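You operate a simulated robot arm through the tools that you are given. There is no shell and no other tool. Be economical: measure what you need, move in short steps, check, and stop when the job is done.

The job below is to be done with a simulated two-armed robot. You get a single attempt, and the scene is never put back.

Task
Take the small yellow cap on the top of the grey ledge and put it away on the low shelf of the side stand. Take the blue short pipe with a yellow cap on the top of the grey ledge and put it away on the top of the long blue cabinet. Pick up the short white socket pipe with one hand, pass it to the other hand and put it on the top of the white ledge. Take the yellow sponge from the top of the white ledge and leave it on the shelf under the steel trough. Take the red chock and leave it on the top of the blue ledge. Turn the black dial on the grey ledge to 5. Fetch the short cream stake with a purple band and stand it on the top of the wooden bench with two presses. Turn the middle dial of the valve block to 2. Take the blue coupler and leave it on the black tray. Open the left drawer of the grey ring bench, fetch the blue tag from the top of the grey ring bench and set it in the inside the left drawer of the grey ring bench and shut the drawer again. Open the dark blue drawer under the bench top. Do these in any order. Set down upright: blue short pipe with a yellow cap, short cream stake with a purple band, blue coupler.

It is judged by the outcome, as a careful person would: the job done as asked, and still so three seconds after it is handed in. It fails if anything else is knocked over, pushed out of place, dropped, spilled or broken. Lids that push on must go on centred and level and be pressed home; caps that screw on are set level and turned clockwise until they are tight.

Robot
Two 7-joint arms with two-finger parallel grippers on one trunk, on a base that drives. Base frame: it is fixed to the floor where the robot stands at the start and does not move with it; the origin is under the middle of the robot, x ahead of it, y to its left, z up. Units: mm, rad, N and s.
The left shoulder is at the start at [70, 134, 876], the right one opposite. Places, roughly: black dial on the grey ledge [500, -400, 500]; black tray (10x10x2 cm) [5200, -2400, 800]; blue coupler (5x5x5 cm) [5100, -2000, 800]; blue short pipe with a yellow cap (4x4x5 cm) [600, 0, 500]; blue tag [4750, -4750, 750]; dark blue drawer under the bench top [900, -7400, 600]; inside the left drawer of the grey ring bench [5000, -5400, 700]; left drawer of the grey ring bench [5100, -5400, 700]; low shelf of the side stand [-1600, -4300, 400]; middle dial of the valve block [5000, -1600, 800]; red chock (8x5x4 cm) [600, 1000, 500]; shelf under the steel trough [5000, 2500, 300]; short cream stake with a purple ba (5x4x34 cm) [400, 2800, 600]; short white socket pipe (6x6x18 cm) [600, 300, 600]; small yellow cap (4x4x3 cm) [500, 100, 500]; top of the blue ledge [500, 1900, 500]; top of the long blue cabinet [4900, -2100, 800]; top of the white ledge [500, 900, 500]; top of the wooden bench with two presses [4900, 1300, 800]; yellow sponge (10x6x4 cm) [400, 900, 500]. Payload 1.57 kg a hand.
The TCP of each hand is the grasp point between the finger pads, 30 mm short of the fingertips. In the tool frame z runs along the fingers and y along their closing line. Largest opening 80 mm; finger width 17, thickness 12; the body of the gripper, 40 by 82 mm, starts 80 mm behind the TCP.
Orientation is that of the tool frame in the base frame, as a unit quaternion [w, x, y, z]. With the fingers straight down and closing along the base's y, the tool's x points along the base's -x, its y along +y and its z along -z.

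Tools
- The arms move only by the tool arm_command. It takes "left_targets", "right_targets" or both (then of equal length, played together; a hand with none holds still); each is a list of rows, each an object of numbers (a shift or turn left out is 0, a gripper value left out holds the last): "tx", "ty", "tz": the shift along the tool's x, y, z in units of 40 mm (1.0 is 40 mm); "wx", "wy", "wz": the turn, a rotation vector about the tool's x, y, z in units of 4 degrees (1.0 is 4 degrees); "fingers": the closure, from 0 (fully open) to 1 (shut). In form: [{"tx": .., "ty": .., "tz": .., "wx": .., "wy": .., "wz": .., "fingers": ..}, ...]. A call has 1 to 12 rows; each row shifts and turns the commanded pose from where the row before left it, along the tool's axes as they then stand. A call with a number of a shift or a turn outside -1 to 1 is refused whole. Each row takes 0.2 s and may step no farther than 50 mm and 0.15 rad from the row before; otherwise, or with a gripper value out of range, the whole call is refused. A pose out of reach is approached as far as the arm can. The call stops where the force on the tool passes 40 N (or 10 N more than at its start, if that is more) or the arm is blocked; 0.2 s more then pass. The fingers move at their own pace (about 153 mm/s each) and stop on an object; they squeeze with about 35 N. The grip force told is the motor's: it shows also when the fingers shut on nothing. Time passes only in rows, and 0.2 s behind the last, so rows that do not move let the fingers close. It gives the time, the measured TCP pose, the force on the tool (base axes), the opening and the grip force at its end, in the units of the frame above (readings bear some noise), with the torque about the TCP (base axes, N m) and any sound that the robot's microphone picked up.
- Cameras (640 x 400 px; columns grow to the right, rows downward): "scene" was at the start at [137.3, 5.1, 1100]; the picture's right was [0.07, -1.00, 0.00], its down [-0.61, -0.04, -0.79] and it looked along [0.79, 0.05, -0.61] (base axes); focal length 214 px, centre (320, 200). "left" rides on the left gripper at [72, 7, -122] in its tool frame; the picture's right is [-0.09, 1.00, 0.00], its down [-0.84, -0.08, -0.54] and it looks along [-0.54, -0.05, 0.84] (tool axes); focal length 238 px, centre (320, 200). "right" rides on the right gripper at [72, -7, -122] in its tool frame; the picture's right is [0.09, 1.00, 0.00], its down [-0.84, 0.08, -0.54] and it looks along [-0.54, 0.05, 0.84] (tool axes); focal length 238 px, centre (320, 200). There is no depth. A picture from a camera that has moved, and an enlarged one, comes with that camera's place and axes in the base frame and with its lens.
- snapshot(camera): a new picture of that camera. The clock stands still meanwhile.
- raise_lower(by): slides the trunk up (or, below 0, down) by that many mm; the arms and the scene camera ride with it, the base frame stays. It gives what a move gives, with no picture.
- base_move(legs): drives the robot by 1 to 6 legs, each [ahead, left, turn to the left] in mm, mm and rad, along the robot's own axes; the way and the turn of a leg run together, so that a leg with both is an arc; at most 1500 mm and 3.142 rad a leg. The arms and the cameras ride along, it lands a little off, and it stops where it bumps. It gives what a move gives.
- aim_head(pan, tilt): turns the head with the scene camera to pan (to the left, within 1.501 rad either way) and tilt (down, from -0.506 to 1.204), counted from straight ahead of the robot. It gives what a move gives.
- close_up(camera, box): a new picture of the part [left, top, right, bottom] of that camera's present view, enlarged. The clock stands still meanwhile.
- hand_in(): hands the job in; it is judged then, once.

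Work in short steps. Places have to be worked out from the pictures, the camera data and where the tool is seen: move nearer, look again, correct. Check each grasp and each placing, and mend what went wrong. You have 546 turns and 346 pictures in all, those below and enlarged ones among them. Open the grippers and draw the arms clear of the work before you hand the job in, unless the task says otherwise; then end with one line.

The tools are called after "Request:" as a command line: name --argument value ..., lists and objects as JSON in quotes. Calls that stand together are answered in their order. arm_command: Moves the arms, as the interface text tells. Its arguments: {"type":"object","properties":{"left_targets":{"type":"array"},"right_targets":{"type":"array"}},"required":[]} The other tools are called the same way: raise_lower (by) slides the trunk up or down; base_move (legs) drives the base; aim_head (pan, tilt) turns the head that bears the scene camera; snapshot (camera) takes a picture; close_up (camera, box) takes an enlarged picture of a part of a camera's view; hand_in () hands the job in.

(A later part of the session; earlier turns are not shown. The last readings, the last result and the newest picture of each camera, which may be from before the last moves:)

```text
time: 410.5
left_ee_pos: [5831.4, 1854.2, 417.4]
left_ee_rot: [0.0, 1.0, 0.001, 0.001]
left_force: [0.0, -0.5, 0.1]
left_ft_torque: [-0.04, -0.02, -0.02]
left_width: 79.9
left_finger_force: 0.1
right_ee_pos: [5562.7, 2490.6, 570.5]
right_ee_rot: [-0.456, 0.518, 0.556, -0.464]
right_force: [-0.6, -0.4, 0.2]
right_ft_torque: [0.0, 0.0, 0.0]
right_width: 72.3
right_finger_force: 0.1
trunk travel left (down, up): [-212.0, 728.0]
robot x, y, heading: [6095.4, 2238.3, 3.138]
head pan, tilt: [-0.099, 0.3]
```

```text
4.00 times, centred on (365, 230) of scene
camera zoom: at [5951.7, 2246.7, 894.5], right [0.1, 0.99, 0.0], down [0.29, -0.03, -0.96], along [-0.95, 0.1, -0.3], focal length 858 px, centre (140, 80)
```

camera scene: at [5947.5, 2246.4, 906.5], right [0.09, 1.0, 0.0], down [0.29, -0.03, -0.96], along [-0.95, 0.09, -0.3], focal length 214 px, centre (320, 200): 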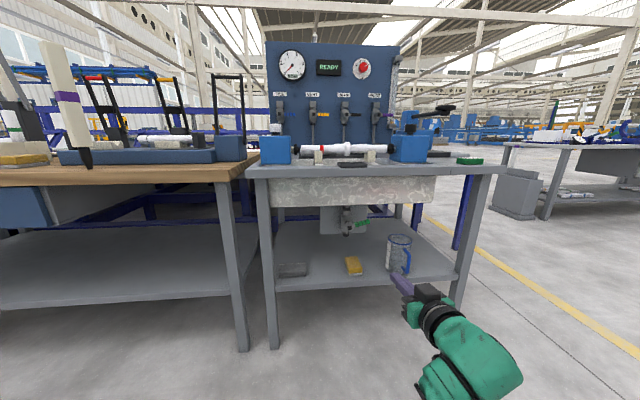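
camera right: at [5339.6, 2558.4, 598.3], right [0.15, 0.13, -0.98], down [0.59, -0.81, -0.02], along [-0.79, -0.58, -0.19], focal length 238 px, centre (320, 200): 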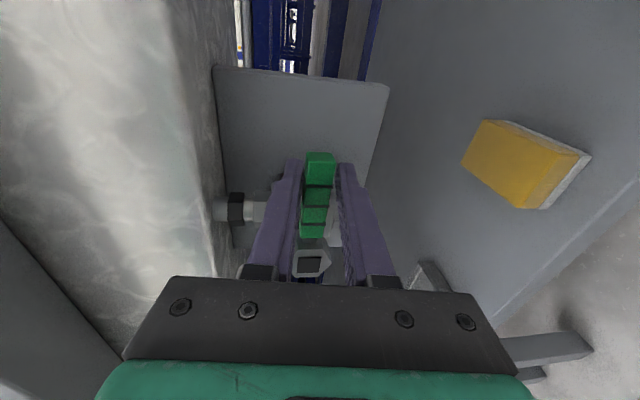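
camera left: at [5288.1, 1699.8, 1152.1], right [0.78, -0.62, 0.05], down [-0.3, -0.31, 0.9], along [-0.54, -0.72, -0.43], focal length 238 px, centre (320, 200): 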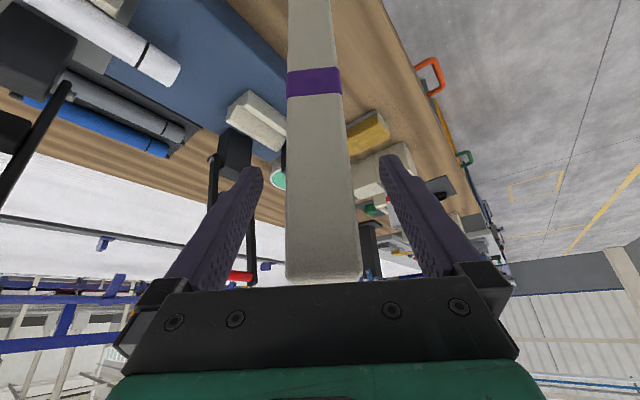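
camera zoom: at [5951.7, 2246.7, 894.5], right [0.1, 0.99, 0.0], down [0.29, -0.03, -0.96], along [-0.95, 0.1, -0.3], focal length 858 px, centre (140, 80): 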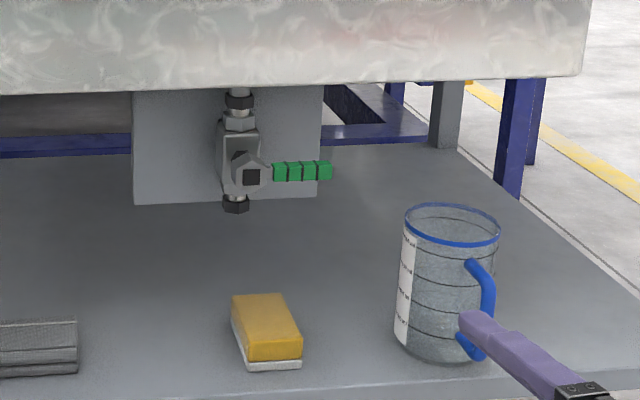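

The lever is back level. Now I restore the right hand to vertical (unroll, then untilt), raise the trunk and drive left to the long blue cabinet.

Request:
arm_command --right_targets '[{"wz": 1}, {"wz": 1}, {"wz": 1}, {"wz": 1}, {"wz": 1}, {"wz": 1}, {"wz": 1}, {"wz": 1}, {"wz": 1}, {"wz": 1}, {"wz": 1}, {"wz": 1}]'

Request:
arm_command --right_targets '[{"wz": 1}, {"wz": 1}, {"wz": 1}, {"wz": 1}, {"wz": 1}, {"wz": 1}, {"wz": 1}, {"wz": 1}, {"wz": 1}, {"wz": 1}, {"wz": 0.5}, {"wy": 1, "fingers": 0}]'

Request:
arm_command --right_targets '[{"wy": 1}, {"wy": 1}, {"wy": 1}, {"wy": 1}, {"wy": 1}, {"wy": 1}, {"wy": 1}, {"wy": 1}, {"wy": 1}, {"wy": 1}, {"wy": 1}, {"wy": 1}]'

Request:
arm_command --right_targets '[{"wy": 1}, {"wy": 1}, {"wy": 1}, {"wy": 1}, {"wy": 1}, {"wy": 1}, {"wy": 1}]'

Request:
raise_lower --by 350

Request:
raise_lower --by 230

Request:
snapshot --camera "scene"

```text
time: 413.1
left_ee_pos: [5832.8, 1853.7, 417.4]
left_ee_rot: [-0.001, 1.0, 0.001, 0.002]
left_force: [0.0, 0.2, 0.0]
left_ft_torque: [0.04, -0.02, 0.02]
left_width: 79.9
left_finger_force: 0.0
right_ee_pos: [5561.9, 2490.9, 572.2]
right_ee_rot: [-0.227, 0.699, 0.296, -0.61]
right_force: [0.8, 0.1, -0.1]
right_ft_torque: [0.02, 0.0, -0.04]
right_width: 71.9
right_finger_force: 0.0
trunk travel left (down, up): [-212.0, 728.0]
robot x, y, heading: [6093.3, 2235.8, 3.138]
head pan, tilt: [-0.099, 0.3]
```

```text
time: 415.7
left_ee_pos: [5831.6, 1853.8, 418.4]
left_ee_rot: [-0.001, 1.0, 0.001, 0.002]
left_force: [0.0, -0.3, -1.2]
left_ft_torque: [0.0, 0.01, 0.01]
left_width: 80.0
left_finger_force: 0.1
right_ee_pos: [5561.9, 2490.3, 572.1]
right_ee_rot: [0.006, 0.782, 0.026, -0.622]
right_force: [0.2, 0.1, -0.1]
right_ft_torque: [-0.01, 0.01, 0.02]
right_width: 80.1
right_finger_force: 0.2
trunk travel left (down, up): [-212.0, 728.0]
robot x, y, heading: [6096.6, 2239.5, 3.136]
head pan, tilt: [-0.099, 0.3]
```

```text
time: 418.3
left_ee_pos: [5832.6, 1853.9, 417.6]
left_ee_rot: [-0.001, 1.0, 0.001, 0.002]
left_force: [-1.3, -0.4, -0.8]
left_ft_torque: [-0.03, 0.02, 0.02]
left_width: 79.9
left_finger_force: 0.1
right_ee_pos: [5561.2, 2490.1, 572.3]
right_ee_rot: [-0.005, 0.968, 0.026, -0.25]
right_force: [-0.1, 0.2, -0.3]
right_ft_torque: [-0.02, -0.01, 0.03]
right_width: 80.0
right_finger_force: 0.1
trunk travel left (down, up): [-212.0, 728.0]
robot x, y, heading: [6092.5, 2238.3, 3.137]
head pan, tilt: [-0.099, 0.3]
```

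```text
time: 419.9
left_ee_pos: [5831.3, 1854.6, 417.8]
left_ee_rot: [-0.001, 1.0, 0.002, 0.002]
left_force: [0.3, -1.1, -0.2]
left_ft_torque: [0.01, 0.03, -0.01]
left_width: 79.9
left_finger_force: 0.0
right_ee_pos: [5561.9, 2491.7, 571.1]
right_ee_rot: [-0.013, 1.0, 0.024, -0.009]
right_force: [0.3, 0.3, 0.3]
right_ft_torque: [0.01, 0.0, -0.05]
right_width: 80.2
right_finger_force: 0.1
trunk travel left (down, up): [-212.0, 728.0]
robot x, y, heading: [6092.6, 2240.5, 3.137]
head pan, tilt: [-0.099, 0.3]
```

```text
time: 423.3
left_ee_pos: [5831.7, 1853.7, 767.8]
left_ee_rot: [-0.001, 1.0, 0.002, 0.001]
left_force: [0.1, -0.8, 0.3]
left_ft_torque: [-0.01, -0.01, -0.02]
left_width: 80.2
left_finger_force: 0.0
right_ee_pos: [5562.4, 2491.2, 921.3]
right_ee_rot: [-0.013, 1.0, 0.023, -0.01]
right_force: [-0.1, 0.4, -0.2]
right_ft_torque: [-0.03, 0.0, -0.01]
right_width: 80.0
right_finger_force: 0.1
trunk travel left (down, up): [-562.0, 378.0]
robot x, y, heading: [6095.3, 2237.7, 3.135]
head pan, tilt: [-0.099, 0.3]
```

```text
time: 425.7
left_ee_pos: [5831.0, 1853.5, 997.3]
left_ee_rot: [-0.001, 1.0, 0.001, 0.003]
left_force: [0.7, -0.6, 0.7]
left_ft_torque: [-0.01, -0.02, -0.02]
left_width: 80.0
left_finger_force: 0.0
right_ee_pos: [5562.5, 2490.5, 1150.8]
right_ee_rot: [-0.013, 1.0, 0.024, -0.009]
right_force: [-0.1, -0.2, 0.1]
right_ft_torque: [0.0, 0.02, -0.02]
right_width: 79.8
right_finger_force: 0.2
trunk travel left (down, up): [-792.0, 148.0]
robot x, y, heading: [6094.6, 2233.5, 3.138]
head pan, tilt: [-0.099, 0.3]
```

```text
190 pictures are left
camera scene: at [5951.3, 2246.7, 1474.4], right [0.1, 0.99, 0.0], down [0.29, -0.03, -0.96], along [-0.95, 0.1, -0.3], focal length 214 px, centre (320, 200)
```

scene: 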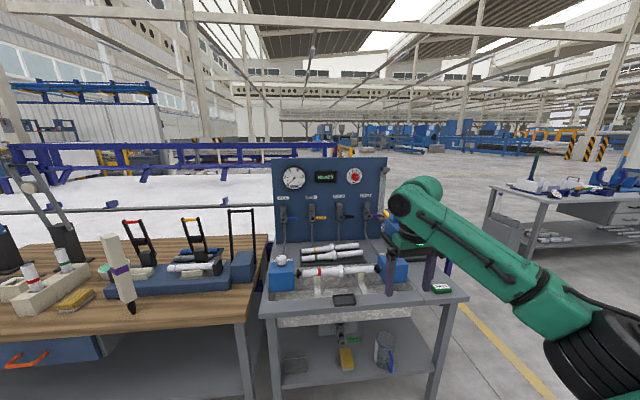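

I drive left along the aisle to the cabinet and look.

Request:
base_move --legs '[[0, 1500, 0], [0, 1500, 0], [0, 1000, 0]]'

Request:
aim_head --pan 0.1 --tilt 0.6

Request:
snapshot --camera "scene"

```text
time: 445.0
left_ee_pos: [5790.8, -2148.7, 998.9]
left_ee_rot: [0.0, 1.0, -0.002, 0.003]
left_force: [0.1, -0.1, 0.2]
left_ft_torque: [-0.01, -0.02, 0.04]
left_width: 79.8
left_finger_force: 0.0
right_ee_pos: [5526.4, -1509.8, 1150.9]
right_ee_rot: [-0.012, 1.0, 0.021, -0.009]
right_force: [0.0, -0.4, 0.0]
right_ft_torque: [0.01, 0.0, -0.01]
right_width: 79.9
right_finger_force: 0.1
trunk travel left (down, up): [-792.0, 148.0]
robot x, y, heading: [6054.9, -1766.5, 3.134]
head pan, tilt: [-0.099, 0.3]
```

```text
time: 445.8
left_ee_pos: [5791.3, -2147.4, 998.4]
left_ee_rot: [-0.001, 1.0, -0.002, 0.002]
left_force: [0.3, 0.0, 0.5]
left_ft_torque: [0.02, 0.01, -0.05]
left_width: 79.8
left_finger_force: 0.1
right_ee_pos: [5525.1, -1510.8, 1150.5]
right_ee_rot: [-0.012, 1.0, 0.021, -0.009]
right_force: [-0.3, -0.4, 0.0]
right_ft_torque: [0.03, 0.03, -0.01]
right_width: 80.3
right_finger_force: 0.1
trunk travel left (down, up): [-792.0, 148.0]
robot x, y, heading: [6053.1, -1766.5, 3.132]
head pan, tilt: [0.099, 0.6]
```

```text
189 pictures are left
camera scene: at [5918.6, -1775.1, 1447.1], right [-0.09, 1.0, 0.0], down [0.56, 0.05, -0.83], along [-0.82, -0.07, -0.56], focal length 214 px, centre (320, 200)
```

scene: 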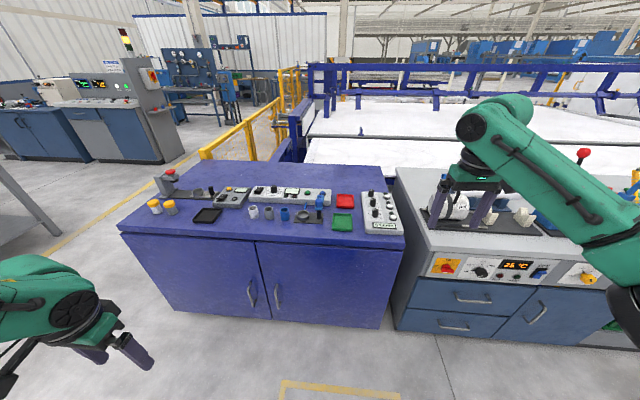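

Request:
close_up --camera "scene" --box '[110, 150, 430, 270]'

```text
2.00 times, centred on (270, 210) of scene
camera zoom: at [5918.6, -1775.1, 1447.1], right [-0.09, 1.0, 0.0], down [0.56, 0.05, -0.83], along [-0.82, -0.07, -0.56], focal length 429 px, centre (420, 180)
```

zoom: 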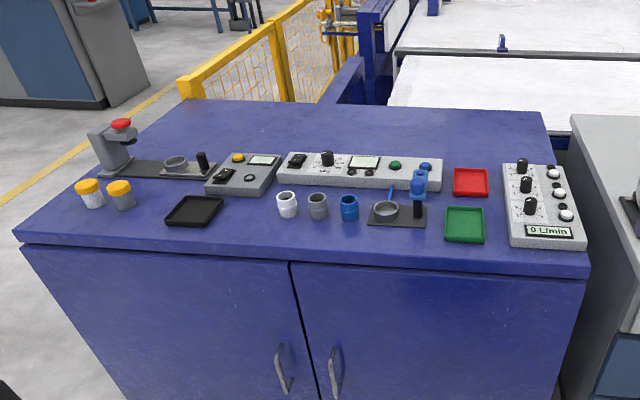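

I see the coupler (≈5140, -2010), black tray (≈5160, -2390) and valve block (≈5039, -1591). I drive forward and view the valve block with the right hand camera.

Request:
base_move --legs '[[0, 0, 0.008], [480, 0, 0]]'

Request:
snapshot --camera "right"

Request:
aim_head --pan -0.1 --tilt 0.8

Request:
snapshot --camera "scene"

```text
time: 449.0
left_ee_pos: [5313.0, -2154.8, 998.5]
left_ee_rot: [0.0, 1.0, 0.006, 0.002]
left_force: [0.7, 0.5, 0.2]
left_ft_torque: [0.02, -0.01, 0.01]
left_width: 80.0
left_finger_force: 0.1
right_ee_pos: [5037.8, -1520.7, 1151.9]
right_ee_rot: [-0.013, 0.999, 0.028, -0.011]
right_force: [0.4, -0.2, -0.1]
right_ft_torque: [0.0, 0.03, -0.04]
right_width: 80.2
right_finger_force: 0.0
trunk travel left (down, up): [-792.0, 148.0]
robot x, y, heading: [5566.8, -1767.1, -3.134]
head pan, tilt: [0.099, 0.6]
```

```text
187 pictures are left
camera right: at [5110.6, -1512.9, 1271.2], right [0.15, -0.99, -0.03], down [-0.82, -0.14, 0.56], along [-0.55, -0.06, -0.83], focal length 238 px, centre (320, 200)
```

right: 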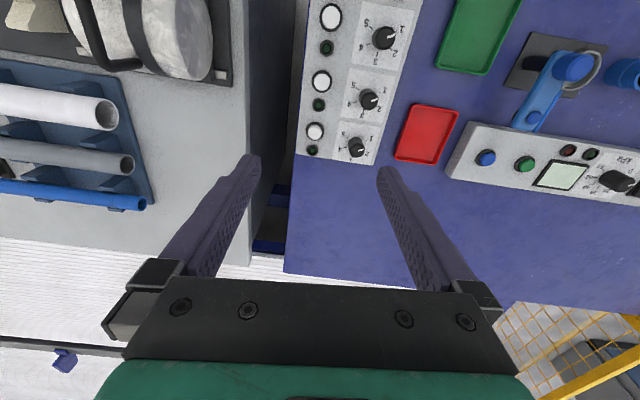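

```text
time: 449.7
left_ee_pos: [5312.1, -2154.7, 996.9]
left_ee_rot: [-0.001, 1.0, 0.008, 0.002]
left_force: [-0.4, -0.5, -0.3]
left_ft_torque: [-0.01, 0.01, 0.0]
left_width: 80.2
left_finger_force: 0.1
right_ee_pos: [5036.4, -1521.0, 1152.0]
right_ee_rot: [-0.012, 0.999, 0.03, -0.01]
right_force: [-0.3, -0.1, 0.3]
right_ft_torque: [0.0, 0.02, -0.03]
right_width: 79.8
right_finger_force: 0.1
trunk travel left (down, up): [-792.0, 148.0]
robot x, y, heading: [5571.3, -1767.9, -3.135]
head pan, tilt: [-0.099, 0.799]
```

```text
186 pictures are left
camera scene: at [5440.7, -1762.0, 1430.1], right [0.09, 1.0, 0.0], down [0.71, -0.07, -0.7], along [-0.69, 0.06, -0.72], focal length 214 px, centre (320, 200)
```

scene: 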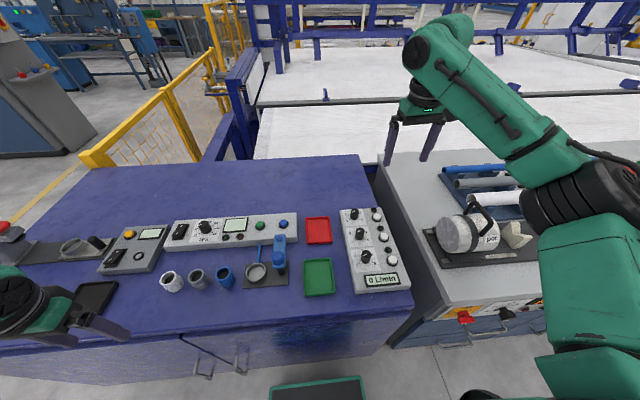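

I zoom on the valve block to read the middle dial.

Request:
close_up --camera "right" --box '[300, 50, 430, 140]'

Request:
close_up --camera "scene" --box '[320, 190, 420, 300]'

```text
4.44 times, centred on (365, 95) of right
camera zoom: at [5109.1, -1512.8, 1270.5], right [0.15, -0.99, -0.03], down [-0.82, -0.14, 0.56], along [-0.55, -0.06, -0.83], focal length 1059 px, centre (120, 667)
```

zoom: 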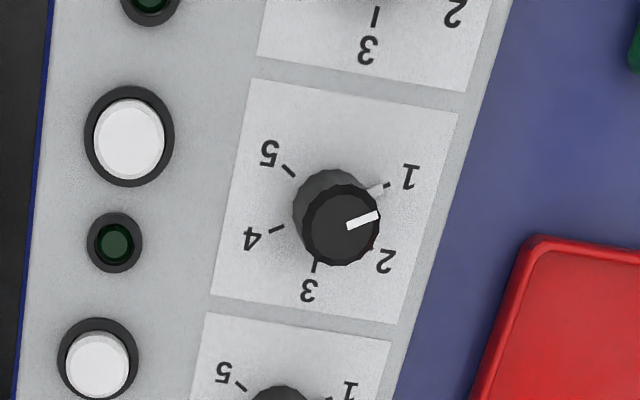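

```text
3.64 times, centred on (370, 245) of scene
camera zoom: at [5440.7, -1762.0, 1430.1], right [0.09, 1.0, 0.0], down [0.71, -0.07, -0.7], along [-0.69, 0.06, -0.72], focal length 780 px, centre (138, 36)
```

zoom: 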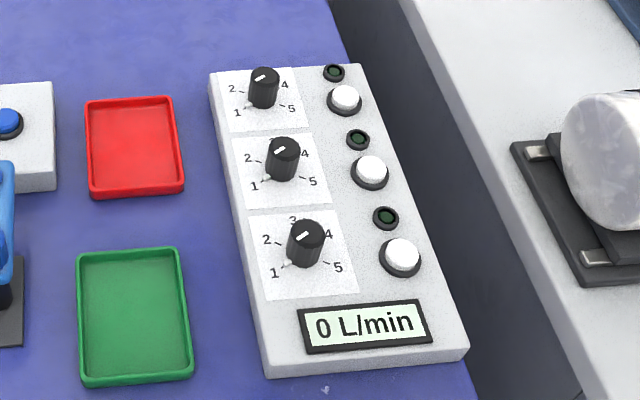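

Two views agree: middle knob at (5041, -1593), top z 857, on block top z 823; pointer at 1. I straighten the hand, move over the knob, pre-rotate 30° counter-clockwise and descend part way with narrowed fingers.

Request:
arm_command --right_targets '[{"wx": -0.34, "wy": 0.29, "wz": 0.86}, {"tx": 0.1, "ty": 0.9}, {"ty": 0.9}, {"wz": -1, "fingers": 0.35}, {"wz": -1}, {"wz": -1}, {"wz": -1}, {"wz": -1}, {"wz": -1}, {"wz": -1}, {"wz": -0.5}]'

Request:
arm_command --right_targets '[{"tz": 1}, {"tz": 1}, {"tz": 1}, {"tz": 1}, {"tz": 1}]'

Request:
snapshot --camera "right"

```text
time: 452.1
left_ee_pos: [5312.9, -2154.6, 997.8]
left_ee_rot: [-0.001, 1.0, 0.007, 0.002]
left_force: [0.0, -0.9, 0.1]
left_ft_torque: [0.01, -0.03, -0.03]
left_width: 80.1
left_finger_force: 0.0
right_ee_pos: [5040.7, -1592.9, 1151.8]
right_ee_rot: [0.0, 0.966, 0.258, 0.0]
right_force: [-0.7, -0.3, -0.2]
right_ft_torque: [-0.01, 0.02, 0.05]
right_width: 51.9
right_finger_force: 0.1
trunk travel left (down, up): [-792.0, 148.0]
robot x, y, heading: [5570.7, -1768.2, -3.132]
head pan, tilt: [-0.099, 0.799]
```

```text
time: 453.3
left_ee_pos: [5311.3, -2154.1, 999.0]
left_ee_rot: [-0.001, 1.0, 0.008, 0.002]
left_force: [-0.3, 1.3, -0.4]
left_ft_torque: [0.04, 0.02, 0.0]
left_width: 80.0
left_finger_force: 0.1
right_ee_pos: [5040.7, -1592.7, 949.4]
right_ee_rot: [0.0, 0.966, 0.258, 0.0]
right_force: [0.0, 0.7, -0.4]
right_ft_torque: [0.0, 0.0, -0.04]
right_width: 51.5
right_finger_force: 0.1
trunk travel left (down, up): [-792.0, 148.0]
robot x, y, heading: [5570.8, -1766.8, -3.137]
head pan, tilt: [-0.099, 0.799]
```

```text
183 pictures are left
camera right: at [5099.0, -1551.7, 1070.6], right [0.58, -0.82, 0.0], down [-0.69, -0.48, 0.54], along [-0.44, -0.31, -0.84], focal length 238 px, centre (320, 200)
```

right: 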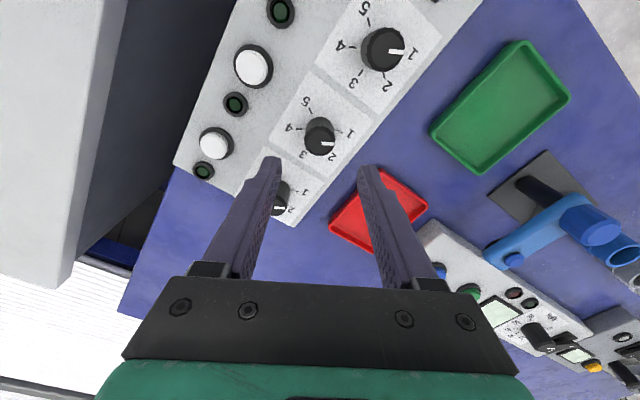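

Confirmed (5040, -1595). I descend onto the knob and close.

Request:
arm_command --right_targets '[{"tz": 1, "ty": 0.04}, {"tz": 1}, {"tz": 0.25}, {"fingers": 1}, {"fingers": 1}, {}]'

Request:
snapshot --camera "right"

```text
time: 454.7
left_ee_pos: [5312.8, -2153.8, 998.0]
left_ee_rot: [-0.001, 1.0, 0.006, 0.002]
left_force: [-0.3, -0.1, -0.5]
left_ft_torque: [-0.02, 0.02, 0.0]
left_width: 80.1
left_finger_force: 0.1
right_ee_pos: [5039.9, -1593.4, 859.9]
right_ee_rot: [-0.001, 0.966, 0.258, -0.001]
right_force: [-3.9, 5.4, 2.8]
right_ft_torque: [0.19, 0.1, 0.04]
right_width: 27.4
right_finger_force: 38.1
trunk travel left (down, up): [-792.0, 148.0]
robot x, y, heading: [5570.9, -1771.8, -3.131]
head pan, tilt: [-0.099, 0.799]
```

```text
182 pictures are left
camera right: at [5098.8, -1551.6, 981.3], right [0.58, -0.82, 0.0], down [-0.69, -0.48, 0.54], along [-0.44, -0.31, -0.84], focal length 238 px, centre (320, 200)
```

right: 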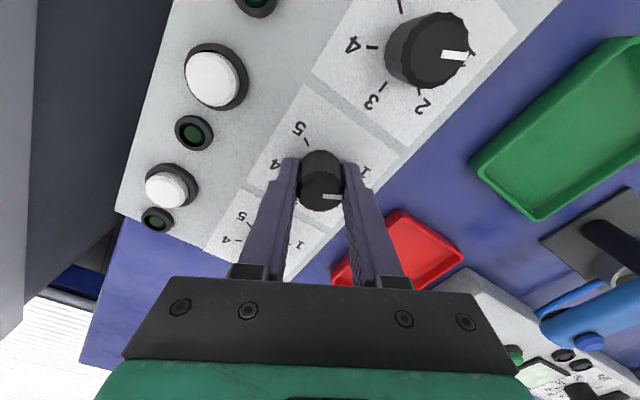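

Gripped well. Turn clockwise 60°.

Request:
arm_command --right_targets '[{"wz": 1}, {"wz": 1}, {"wz": 1}, {"wz": 1}, {"wz": 1}, {"wz": 1}, {"wz": 1}, {"wz": 1}, {"wz": 1}, {"wz": 1}, {"wz": 1}, {"wz": 1}]'

Request:
arm_command --right_targets '[{"wz": 1}, {"wz": 1}, {"wz": 1}, {}]'

Request:
close_up --camera "right" --box '[230, 60, 410, 240]'

```text
time: 457.3
left_ee_pos: [5312.1, -2153.8, 999.0]
left_ee_rot: [-0.001, 1.0, 0.007, 0.002]
left_force: [-0.2, 0.0, 0.3]
left_ft_torque: [0.0, -0.04, -0.02]
left_width: 80.2
left_finger_force: 0.1
right_ee_pos: [5041.2, -1591.9, 861.6]
right_ee_rot: [0.0, 0.987, -0.159, 0.001]
right_force: [2.4, 3.0, -3.2]
right_ft_torque: [-0.16, -0.75, 0.0]
right_width: 27.7
right_finger_force: 38.4
trunk travel left (down, up): [-792.0, 148.0]
robot x, y, heading: [5570.3, -1768.6, -3.134]
head pan, tilt: [-0.099, 0.799]
```

```text
time: 458.3
left_ee_pos: [5311.7, -2153.4, 998.5]
left_ee_rot: [-0.001, 1.0, 0.007, 0.002]
left_force: [0.7, -0.5, 0.6]
left_ft_torque: [0.01, 0.0, -0.01]
left_width: 80.1
left_finger_force: 0.1
right_ee_pos: [5041.5, -1593.4, 861.1]
right_ee_rot: [0.0, 0.966, -0.26, 0.0]
right_force: [0.9, 2.9, -7.7]
right_ft_torque: [-0.11, 0.24, 0.0]
right_width: 27.3
right_finger_force: 38.0
trunk travel left (down, up): [-792.0, 148.0]
robot x, y, heading: [5574.1, -1768.4, -3.135]
head pan, tilt: [-0.099, 0.799]
```

```text
2.22 times, centred on (320, 150) of right
camera zoom: at [5105.2, -1623.4, 981.3], right [-0.42, -0.91, 0.0], down [-0.76, 0.35, 0.54], along [-0.49, 0.23, -0.84], focal length 530 px, centre (320, 311)
```

zoom: 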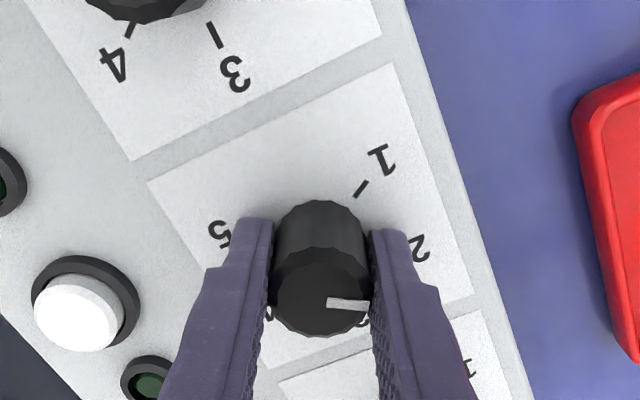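

Now open, rise and read the dial.

Request:
arm_command --right_targets '[{"fingers": 0.35}, {"fingers": 0.35}, {"tz": -1}, {"tz": -1}, {"tz": -0.5}, {"wz": -1}, {"wz": -1}, {"wz": -1}, {"wz": -1}, {"wz": -1}, {"wz": -1}, {"wz": -1}]'

Request:
close_up --camera "right" --box '[260, 90, 390, 190]'

```text
time: 460.9
left_ee_pos: [5312.3, -2154.6, 997.7]
left_ee_rot: [0.0, 1.0, 0.007, 0.002]
left_force: [0.0, 0.7, 0.5]
left_ft_torque: [-0.03, -0.02, 0.03]
left_width: 80.1
left_finger_force: 0.0
right_ee_pos: [5041.6, -1594.1, 961.3]
right_ee_rot: [-0.001, 1.0, -0.017, 0.0]
right_force: [-0.1, -0.5, -0.3]
right_ft_torque: [-0.05, -0.02, -0.04]
right_width: 52.0
right_finger_force: 0.0
trunk travel left (down, up): [-792.0, 148.0]
robot x, y, heading: [5570.4, -1766.3, -3.132]
head pan, tilt: [-0.099, 0.799]
```

```text
4.00 times, centred on (325, 140) of right
camera zoom: at [5113.2, -1590.0, 1081.8], right [0.06, -1.0, 0.0], down [-0.84, -0.05, 0.54], along [-0.54, -0.03, -0.84], focal length 953 px, centre (300, 440)
```

zoom: 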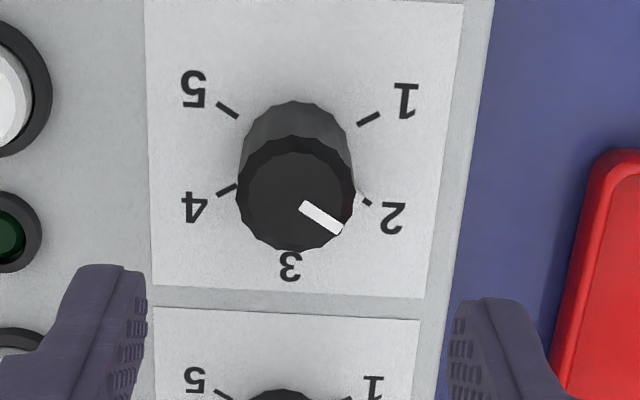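

The pointer lies at 60°, on 2. Now the blue coupler with the left hand: I raise the right hand, shift the base left and bring the left hand over the coupler.

Request:
arm_command --right_targets '[{"tz": -1}, {"tz": -1}, {"tz": -1}, {"tz": -1}, {"tx": 0.8, "ty": -0.5}, {"tx": 0.8, "ty": -0.5}, {"fingers": 0}]'

Request:
base_move --legs '[[0, 150, 0]]'

Request:
arm_command --left_targets '[{"tx": -0.6, "ty": -0.9}, {"tx": -0.6, "ty": -0.9}, {"tx": -0.6, "ty": -0.9}, {"tx": -0.6, "ty": -0.9}, {"tx": -0.6, "ty": -0.9}, {"tx": -0.6, "ty": -0.9}, {"tx": -0.6, "ty": -0.9}, {"ty": -0.9}]'

Request:
snapshot --camera "left"

Request:
aim_head --pan 0.3 --tilt 0.8

Request:
snapshot --camera "scene"

```text
time: 462.5
left_ee_pos: [5311.5, -2155.3, 997.0]
left_ee_rot: [-0.002, 1.0, 0.008, 0.002]
left_force: [-0.9, 0.0, 1.2]
left_ft_torque: [0.02, -0.03, -0.03]
left_width: 80.0
left_finger_force: 0.0
right_ee_pos: [5106.7, -1559.6, 1124.0]
right_ee_rot: [-0.001, 1.0, -0.019, 0.001]
right_force: [-0.2, -0.6, -0.2]
right_ft_torque: [0.02, -0.03, -0.02]
right_width: 80.1
right_finger_force: 0.2
trunk travel left (down, up): [-792.0, 148.0]
robot x, y, heading: [5570.0, -1767.1, -3.132]
head pan, tilt: [-0.099, 0.799]
```

```text
time: 463.9
left_ee_pos: [5314.2, -2303.6, 999.0]
left_ee_rot: [-0.001, 1.0, 0.007, 0.001]
left_force: [0.3, -0.4, 0.4]
left_ft_torque: [-0.04, -0.01, 0.0]
left_width: 79.9
left_finger_force: 0.0
right_ee_pos: [5107.9, -1705.3, 1121.7]
right_ee_rot: [0.0, 1.0, -0.019, 0.0]
right_force: [-0.3, 0.6, 0.6]
right_ft_torque: [0.0, -0.01, 0.0]
right_width: 79.8
right_finger_force: 0.1
trunk travel left (down, up): [-792.0, 148.0]
robot x, y, heading: [5568.7, -1918.3, -3.134]
head pan, tilt: [-0.099, 0.799]
```

```text
time: 465.7
left_ee_pos: [5137.4, -2020.0, 997.0]
left_ee_rot: [-0.001, 1.0, 0.008, 0.002]
left_force: [0.0, 1.3, 0.0]
left_ft_torque: [0.03, -0.02, 0.0]
left_width: 79.9
left_finger_force: 0.0
left hand out of reach, approached as far as the arm can: row 1
right_ee_pos: [5107.1, -1708.0, 1121.3]
right_ee_rot: [0.0, 1.0, -0.019, 0.0]
right_force: [0.3, 0.5, -0.2]
right_ft_torque: [-0.01, 0.03, -0.03]
right_width: 79.9
right_finger_force: 0.1
trunk travel left (down, up): [-792.0, 148.0]
robot x, y, heading: [5571.2, -1920.4, -3.134]
head pan, tilt: [-0.099, 0.799]
```

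```text
179 pictures are left
camera left: at [5208.8, -2025.2, 1119.1], right [-0.08, -1.0, 0.0], down [-0.84, 0.06, 0.54], along [-0.54, 0.04, -0.84], focal length 238 px, centre (320, 200)
```

left: 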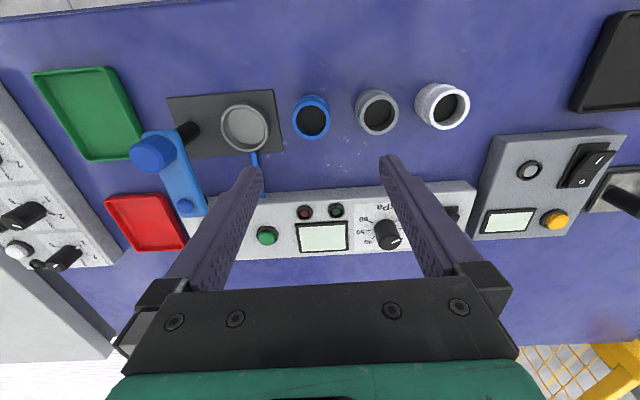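

```text
time: 466.6
left_ee_pos: [5137.7, -2022.4, 997.2]
left_ee_rot: [0.0, 1.0, 0.007, 0.002]
left_force: [-1.0, 0.1, -0.4]
left_ft_torque: [0.0, 0.01, 0.0]
left_width: 79.9
left_finger_force: 0.1
right_ee_pos: [5108.5, -1709.0, 1124.3]
right_ee_rot: [0.0, 1.0, -0.019, 0.0]
right_force: [-0.3, 0.4, -0.2]
right_ft_torque: [0.02, 0.01, -0.02]
right_width: 80.0
right_finger_force: 0.0
trunk travel left (down, up): [-792.0, 148.0]
robot x, y, heading: [5574.2, -1919.4, -3.132]
head pan, tilt: [0.3, 0.799]
```

```text
178 pictures are left
camera scene: at [5445.8, -1945.1, 1430.1], right [-0.3, 0.95, 0.0], down [0.68, 0.22, -0.7], along [-0.66, -0.21, -0.72], focal length 214 px, centre (320, 200)
```

scene: 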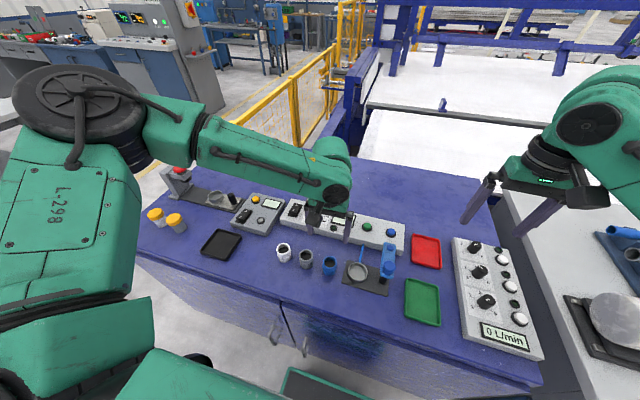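

I zoom both views to locate the coupler precisely.

Request:
close_up --camera "left" --box '[230, 60, 430, 180]'

Request:
close_up --camera "scene" --box '[260, 220, 400, 310]'

```text
3.20 times, centred on (330, 120) of left
camera zoom: at [5209.8, -2026.5, 1119.3], right [-0.08, -1.0, 0.0], down [-0.84, 0.06, 0.54], along [-0.54, 0.04, -0.84], focal length 763 px, centre (288, 456)
```

zoom: 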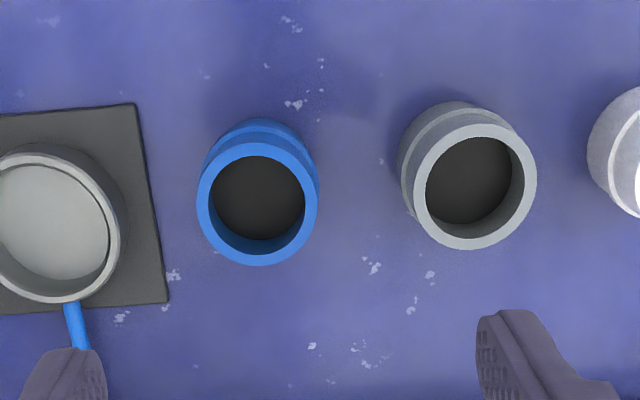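

```text
4.44 times, centred on (330, 265) of scene
camera zoom: at [5445.8, -1945.1, 1430.1], right [-0.3, 0.95, 0.0], down [0.68, 0.22, -0.7], along [-0.66, -0.21, -0.72], focal length 953 px, centre (276, -89)
```

zoom: 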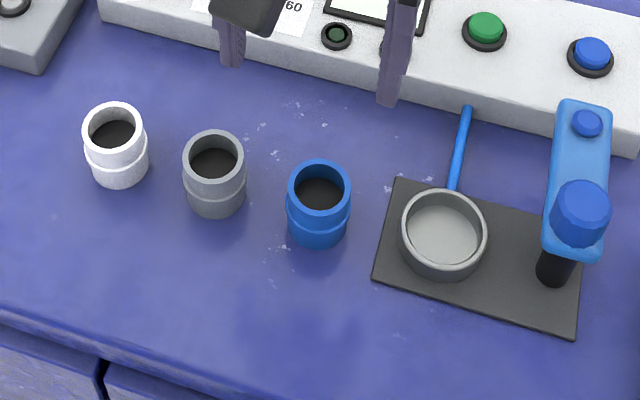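

Coupler at (5138, -2010), top ≈ 840. I narrow the fingers to 56 mm, align and descend partly, checking.

Request:
arm_command --left_targets '[{"ty": -0.3, "fingers": 0.3}, {"tz": 1}, {"tz": 1}]'

Request:
snapshot --camera "left"

```text
time: 467.4
left_ee_pos: [5151.6, -2026.6, 929.8]
left_ee_rot: [-0.002, 1.0, 0.007, 0.001]
left_force: [0.5, 0.2, -0.5]
left_ft_torque: [0.02, 0.01, 0.02]
left_width: 56.1
left_finger_force: 0.0
left hand out of reach, approached as far as the arm can: row 2, 3
right_ee_pos: [5108.1, -1709.3, 1123.6]
right_ee_rot: [-0.001, 1.0, -0.02, 0.001]
right_force: [0.1, 0.4, 0.3]
right_ft_torque: [0.01, 0.04, 0.01]
right_width: 80.1
right_finger_force: 0.1
trunk travel left (down, up): [-792.0, 148.0]
robot x, y, heading: [5572.5, -1920.4, -3.138]
head pan, tilt: [0.3, 0.799]
```

```text
175 pictures are left
camera left: at [5223.1, -2032.5, 1051.8], right [-0.08, -1.0, 0.0], down [-0.84, 0.06, 0.54], along [-0.54, 0.05, -0.84], focal length 238 px, centre (320, 200)
```

left: 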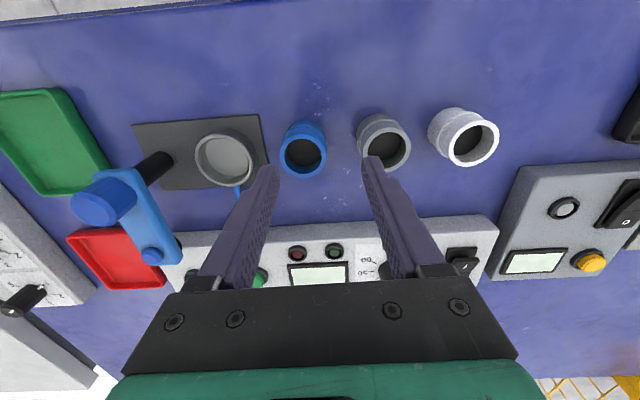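

The left arm is cramped here. I shift the base right/back a bit so the coupler is farther out on the left side, then re-approach.

Request:
arm_command --left_targets '[{"tz": -1}, {"tz": -0.5}]'

Request:
base_move --legs '[[-60, -110, 0]]'

Request:
arm_command --left_targets '[{"tx": -0.6, "ty": 0.8}, {"tx": -0.6, "ty": 0.8}, {"tx": -0.5, "ty": 0.6}]'

```text
time: 468.0
left_ee_pos: [5151.4, -2027.4, 988.4]
left_ee_rot: [-0.001, 1.0, 0.007, 0.002]
left_force: [0.0, -0.5, -0.5]
left_ft_torque: [0.01, -0.01, 0.0]
left_width: 56.1
left_finger_force: 0.1
right_ee_pos: [5109.3, -1708.6, 1123.7]
right_ee_rot: [-0.001, 1.0, -0.019, 0.0]
right_force: [0.1, 0.4, 0.5]
right_ft_torque: [-0.03, 0.01, -0.05]
right_width: 80.0
right_finger_force: 0.1
trunk travel left (down, up): [-792.0, 148.0]
robot x, y, heading: [5575.4, -1918.4, -3.141]
head pan, tilt: [0.3, 0.799]
```

```text
time: 469.2
left_ee_pos: [5208.2, -1917.8, 988.2]
left_ee_rot: [-0.002, 1.0, 0.007, 0.003]
left_force: [0.4, 0.3, -0.6]
left_ft_torque: [0.02, 0.0, -0.02]
left_width: 56.0
left_finger_force: 0.1
right_ee_pos: [5166.3, -1601.0, 1122.7]
right_ee_rot: [-0.001, 1.0, -0.019, 0.001]
right_force: [-0.9, 0.2, 0.0]
right_ft_torque: [0.0, -0.03, 0.0]
right_width: 80.0
right_finger_force: 0.0
trunk travel left (down, up): [-792.0, 148.0]
robot x, y, heading: [5631.3, -1809.3, -3.137]
head pan, tilt: [0.3, 0.799]
```

```text
time: 470.0
left_ee_pos: [5142.4, -2007.9, 988.9]
left_ee_rot: [-0.001, 1.0, 0.006, 0.002]
left_force: [-0.1, 0.4, -0.3]
left_ft_torque: [0.01, -0.02, -0.01]
left_width: 56.1
left_finger_force: 0.1
right_ee_pos: [5166.9, -1598.7, 1123.9]
right_ee_rot: [0.0, 1.0, -0.019, -0.001]
right_force: [-0.1, -0.3, -0.4]
right_ft_torque: [-0.01, 0.03, -0.02]
right_width: 80.4
right_finger_force: 0.1
trunk travel left (down, up): [-792.0, 148.0]
robot x, y, heading: [5630.4, -1809.0, -3.137]
head pan, tilt: [0.3, 0.799]
```

Good now. I descend two steps and check the view.

Request:
arm_command --left_targets '[{"tx": -0.1, "tz": 0.9}, {"tz": 0.9}]'

Request:
snapshot --camera "left"

```text
time: 470.6
left_ee_pos: [5138.2, -2005.8, 913.8]
left_ee_rot: [-0.001, 1.0, 0.006, 0.001]
left_force: [-0.4, -0.1, -0.4]
left_ft_torque: [0.0, 0.04, -0.01]
left_width: 56.0
left_finger_force: 0.0
right_ee_pos: [5165.8, -1599.5, 1122.3]
right_ee_rot: [-0.001, 1.0, -0.019, 0.001]
right_force: [0.0, -0.1, 0.1]
right_ft_torque: [0.01, -0.05, -0.03]
right_width: 80.0
right_finger_force: 0.1
trunk travel left (down, up): [-792.0, 148.0]
robot x, y, heading: [5627.5, -1807.4, -3.133]
head pan, tilt: [0.3, 0.799]
```

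```text
174 pictures are left
camera left: at [5210.1, -2011.6, 1036.9], right [-0.08, -1.0, 0.0], down [-0.84, 0.06, 0.54], along [-0.54, 0.04, -0.84], focal length 238 px, centre (320, 200)
```

left: 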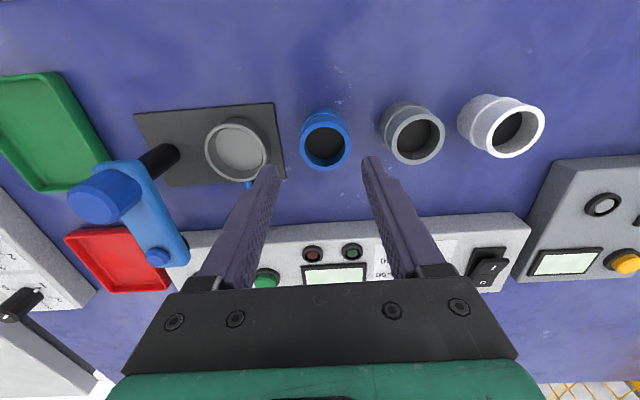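

Aligned within a few mm. Descend and close.

Request:
arm_command --left_targets '[{"ty": 0.1, "tz": 0.8}, {"tz": 0.85}, {"fingers": 1}, {"fingers": 1}, {"fingers": 1}]'

Request:
snapshot --camera "left"

```text
time: 471.6
left_ee_pos: [5164.4, -2021.3, 879.9]
left_ee_rot: [-0.004, 1.0, 0.005, -0.006]
left_force: [6.2, 2.5, 25.7]
left_ft_torque: [0.08, -0.02, -0.05]
left_width: 0.1
left_finger_force: 20.6
left hand out of reach, approached as far as the arm can: row 1, 2
right_ee_pos: [5170.1, -1598.4, 1124.5]
right_ee_rot: [0.0, 1.0, -0.02, -0.002]
right_force: [0.2, -0.2, -0.4]
right_ft_torque: [0.01, -0.01, 0.03]
right_width: 79.9
right_finger_force: 0.1
trunk travel left (down, up): [-792.0, 148.0]
robot x, y, heading: [5628.6, -1810.0, -3.133]
head pan, tilt: [0.3, 0.799]
stopped in row 5 (left hand): the force on the tool passed its limit (the readings are from after the stop); the commanded pose is now the measured one
```

```text
173 pictures are left
camera left: at [5238.0, -2027.2, 1000.5], right [-0.08, -1.0, -0.01], down [-0.83, 0.06, 0.55], along [-0.55, 0.05, -0.83], focal length 238 px, centre (320, 200)
```

left: 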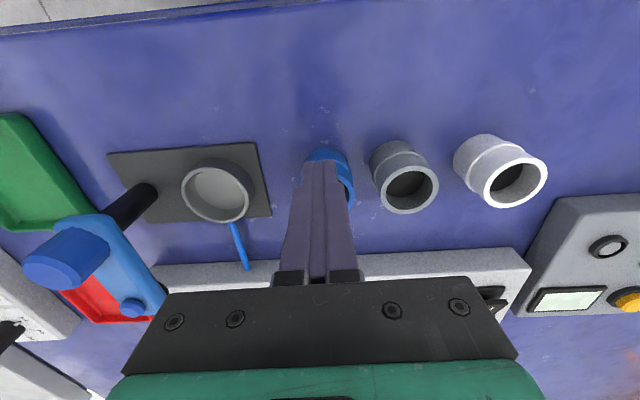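

The arm hit a limit and closed above the coupler. I raise, reopen, re-centre at the comfortable height and use the trunk to descend instead.

Request:
arm_command --left_targets '[{"tz": -0.7}, {"tz": -0.7, "fingers": 0.3}, {"tx": -0.62, "ty": -0.3}]'

Request:
snapshot --camera "left"

```text
time: 472.4
left_ee_pos: [5138.9, -2009.2, 930.9]
left_ee_rot: [-0.002, 1.0, 0.006, -0.002]
left_force: [0.2, -0.5, 0.6]
left_ft_torque: [0.02, 0.0, -0.02]
left_width: 56.0
left_finger_force: 0.1
right_ee_pos: [5164.0, -1597.0, 1121.7]
right_ee_rot: [0.0, 1.0, -0.019, 0.001]
right_force: [-0.5, 0.5, 0.0]
right_ft_torque: [0.02, 0.0, 0.01]
right_width: 80.1
right_finger_force: 0.0
trunk travel left (down, up): [-792.0, 148.0]
robot x, y, heading: [5632.2, -1806.5, -3.134]
head pan, tilt: [0.3, 0.799]
```

```text
172 pictures are left
camera left: at [5209.7, -2015.6, 1052.0], right [-0.08, -1.0, 0.0], down [-0.84, 0.07, 0.54], along [-0.54, 0.05, -0.84], focal length 238 px, centre (320, 200)
```

left: 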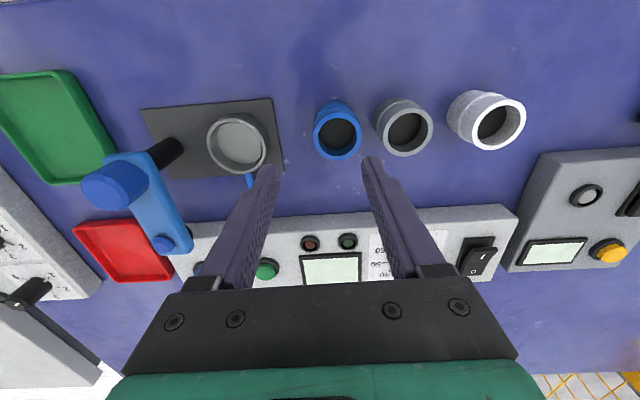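

The coupler got nudged toward the grey one, so I'll grip it front-to-back instead: rotate the left hand 90°.

Request:
arm_command --left_targets '[{"tz": -0.5}, {"wz": 1}, {"wz": 1}, {"wz": 1}, {"wz": 1}, {"wz": 1}, {"wz": 1}, {"wz": 1}, {"wz": 1}, {"wz": 1}, {"wz": 1}, {"wz": 1}]'

Request:
arm_command --left_targets '[{"wz": 1}, {"wz": 1}, {"wz": 1}, {"wz": 1}, {"wz": 1}, {"wz": 1}, {"wz": 1}, {"wz": 1}, {"wz": 1}, {"wz": 1}, {"wz": 1}, {"wz": 0.5}]'

Request:
snapshot --camera "left"

```text
time: 475.1
left_ee_pos: [5138.3, -2011.9, 950.2]
left_ee_rot: [-0.002, 0.929, -0.369, -0.002]
left_force: [-0.2, -0.1, 0.8]
left_ft_torque: [0.0, 0.0, 0.0]
left_width: 55.9
left_finger_force: 0.1
right_ee_pos: [5166.7, -1598.0, 1123.1]
right_ee_rot: [-0.001, 1.0, -0.019, 0.0]
right_force: [0.3, -0.4, -0.2]
right_ft_torque: [0.02, -0.02, 0.01]
right_width: 80.2
right_finger_force: 0.0
trunk travel left (down, up): [-792.0, 148.0]
robot x, y, heading: [5632.2, -1807.4, -3.135]
head pan, tilt: [0.3, 0.799]
```

```text
time: 477.6
left_ee_pos: [5138.0, -2012.9, 951.8]
left_ee_rot: [-0.001, 0.71, -0.704, -0.003]
left_force: [-0.4, -0.1, 0.0]
left_ft_torque: [0.03, 0.02, 0.0]
left_width: 56.0
left_finger_force: 0.0
right_ee_pos: [5167.6, -1598.4, 1122.4]
right_ee_rot: [-0.001, 1.0, -0.019, 0.0]
right_force: [-0.3, -1.0, -1.1]
right_ft_torque: [0.0, 0.0, 0.0]
right_width: 79.9
right_finger_force: 0.1
trunk travel left (down, up): [-792.0, 148.0]
robot x, y, heading: [5632.1, -1812.2, -3.132]
head pan, tilt: [0.3, 0.799]
```

```text
171 pictures are left
camera left: at [5133.4, -2084.0, 1073.0], right [-1.0, 0.08, 0.0], down [0.07, 0.83, 0.55], along [0.04, 0.54, -0.84], focal length 238 px, centre (320, 200)
```

left: 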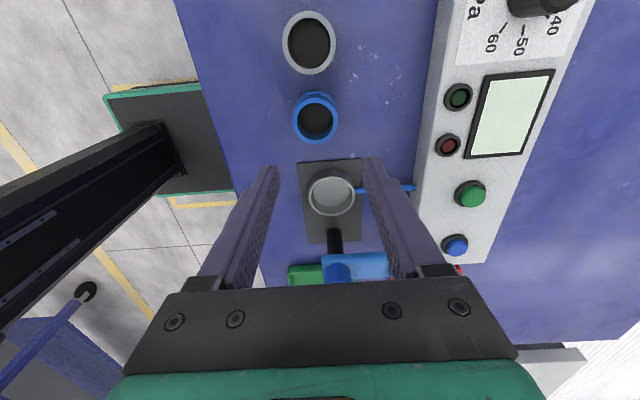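

Coupler at (5141, -2025). I align and lower by the trunk.

Request:
arm_command --left_targets '[{"tx": 0.29, "ty": -0.08, "fingers": 0.175}, {}]'

Request:
raise_lower --by -70

Request:
snapshot --camera "left"

```text
time: 478.2
left_ee_pos: [5141.6, -2023.0, 950.8]
left_ee_rot: [0.0, 0.712, -0.702, -0.003]
left_force: [0.3, 0.6, -0.3]
left_ft_torque: [-0.01, -0.03, 0.0]
left_width: 66.2
left_finger_force: 0.1
right_ee_pos: [5166.0, -1597.8, 1123.2]
right_ee_rot: [0.0, 1.0, -0.019, 0.0]
right_force: [0.5, -0.6, -0.3]
right_ft_torque: [-0.02, 0.0, -0.01]
right_width: 80.0
right_finger_force: 0.1
trunk travel left (down, up): [-792.0, 148.0]
robot x, y, heading: [5632.5, -1807.7, -3.136]
head pan, tilt: [0.3, 0.799]
```

```text
time: 479.3
left_ee_pos: [5142.6, -2023.2, 881.5]
left_ee_rot: [-0.001, 0.712, -0.702, -0.003]
left_force: [0.6, 0.1, -0.5]
left_ft_torque: [-0.01, 0.03, 0.04]
left_width: 66.2
left_finger_force: 0.1
right_ee_pos: [5168.0, -1598.9, 1053.0]
right_ee_rot: [-0.001, 1.0, -0.019, 0.0]
right_force: [-0.4, -0.2, 0.0]
right_ft_torque: [-0.02, 0.03, -0.02]
right_width: 79.9
right_finger_force: 0.1
trunk travel left (down, up): [-722.0, 218.0]
robot x, y, heading: [5632.9, -1811.5, -3.136]
head pan, tilt: [0.3, 0.799]
```

```text
170 pictures are left
camera left: at [5136.8, -2095.0, 1002.4], right [-1.0, 0.08, 0.0], down [0.07, 0.83, 0.55], along [0.04, 0.54, -0.84], focal length 238 px, centre (320, 200)
```

left: 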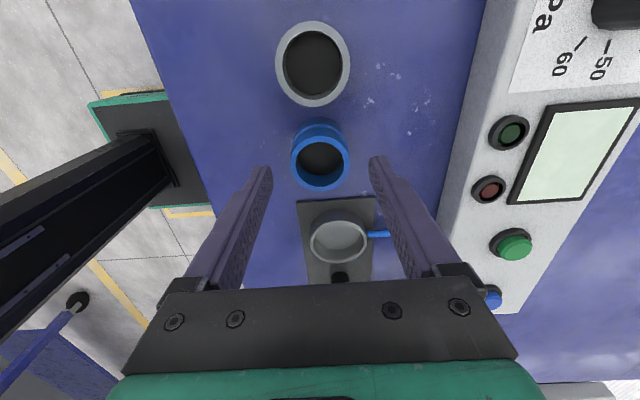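

Centred. Lower the rest and close.

Request:
raise_lower --by -35

Request:
arm_command --left_targets '[{"fingers": 1}, {"fingers": 1}, {"fingers": 1}, {}]'

Request:
raise_lower --by 100

Request:
snapshot --camera "left"

```text
time: 480.1
left_ee_pos: [5143.1, -2023.5, 845.3]
left_ee_rot: [-0.001, 0.711, -0.703, -0.003]
left_force: [0.4, 0.0, 0.0]
left_ft_torque: [0.01, 0.0, -0.01]
left_width: 66.1
left_finger_force: 0.0
right_ee_pos: [5168.2, -1598.3, 1017.9]
right_ee_rot: [0.0, 1.0, -0.019, 0.0]
right_force: [0.4, 0.2, 0.2]
right_ft_torque: [-0.02, -0.03, 0.0]
right_width: 80.0
right_finger_force: 0.1
trunk travel left (down, up): [-687.0, 253.0]
robot x, y, heading: [5633.8, -1809.6, -3.132]
head pan, tilt: [0.3, 0.799]
```

```text
time: 481.1
left_ee_pos: [5141.8, -2022.5, 845.0]
left_ee_rot: [-0.001, 0.712, -0.702, -0.003]
left_force: [-1.1, -0.6, 2.3]
left_ft_torque: [-0.01, -0.04, -0.01]
left_width: 40.6
left_finger_force: 35.2
right_ee_pos: [5167.6, -1599.1, 1018.0]
right_ee_rot: [0.0, 1.0, -0.019, 0.0]
right_force: [-1.0, -0.9, -0.7]
right_ft_torque: [-0.02, 0.0, 0.02]
right_width: 80.1
right_finger_force: 0.1
trunk travel left (down, up): [-687.0, 253.0]
robot x, y, heading: [5632.2, -1807.0, -3.136]
head pan, tilt: [0.3, 0.799]
```

```text
time: 482.4
left_ee_pos: [5142.0, -2022.1, 945.3]
left_ee_rot: [0.0, 0.711, -0.703, -0.003]
left_force: [-0.1, 0.3, -0.6]
left_ft_torque: [0.02, 0.02, 0.02]
left_width: 40.6
left_finger_force: 35.0
right_ee_pos: [5167.3, -1599.3, 1118.6]
right_ee_rot: [-0.001, 1.0, -0.019, 0.0]
right_force: [1.2, -0.4, -0.7]
right_ft_torque: [0.0, 0.03, 0.01]
right_width: 80.1
right_finger_force: 0.2
trunk travel left (down, up): [-787.0, 153.0]
robot x, y, heading: [5631.5, -1807.0, -3.137]
head pan, tilt: [0.3, 0.799]
```

```text
169 pictures are left
camera left: at [5136.5, -2095.1, 1067.1], right [-1.0, 0.08, 0.0], down [0.07, 0.83, 0.55], along [0.04, 0.54, -0.84], focal length 238 px, centre (320, 200)
```

left: 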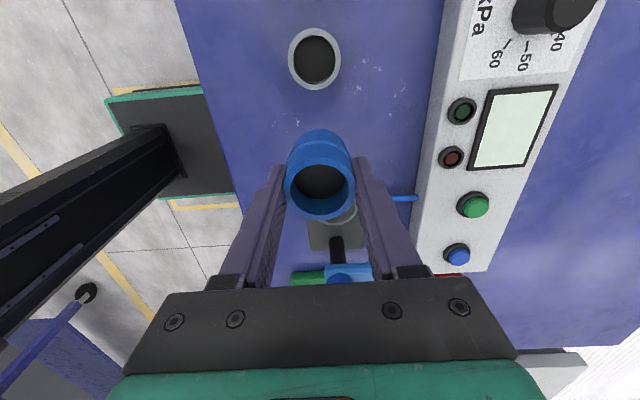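

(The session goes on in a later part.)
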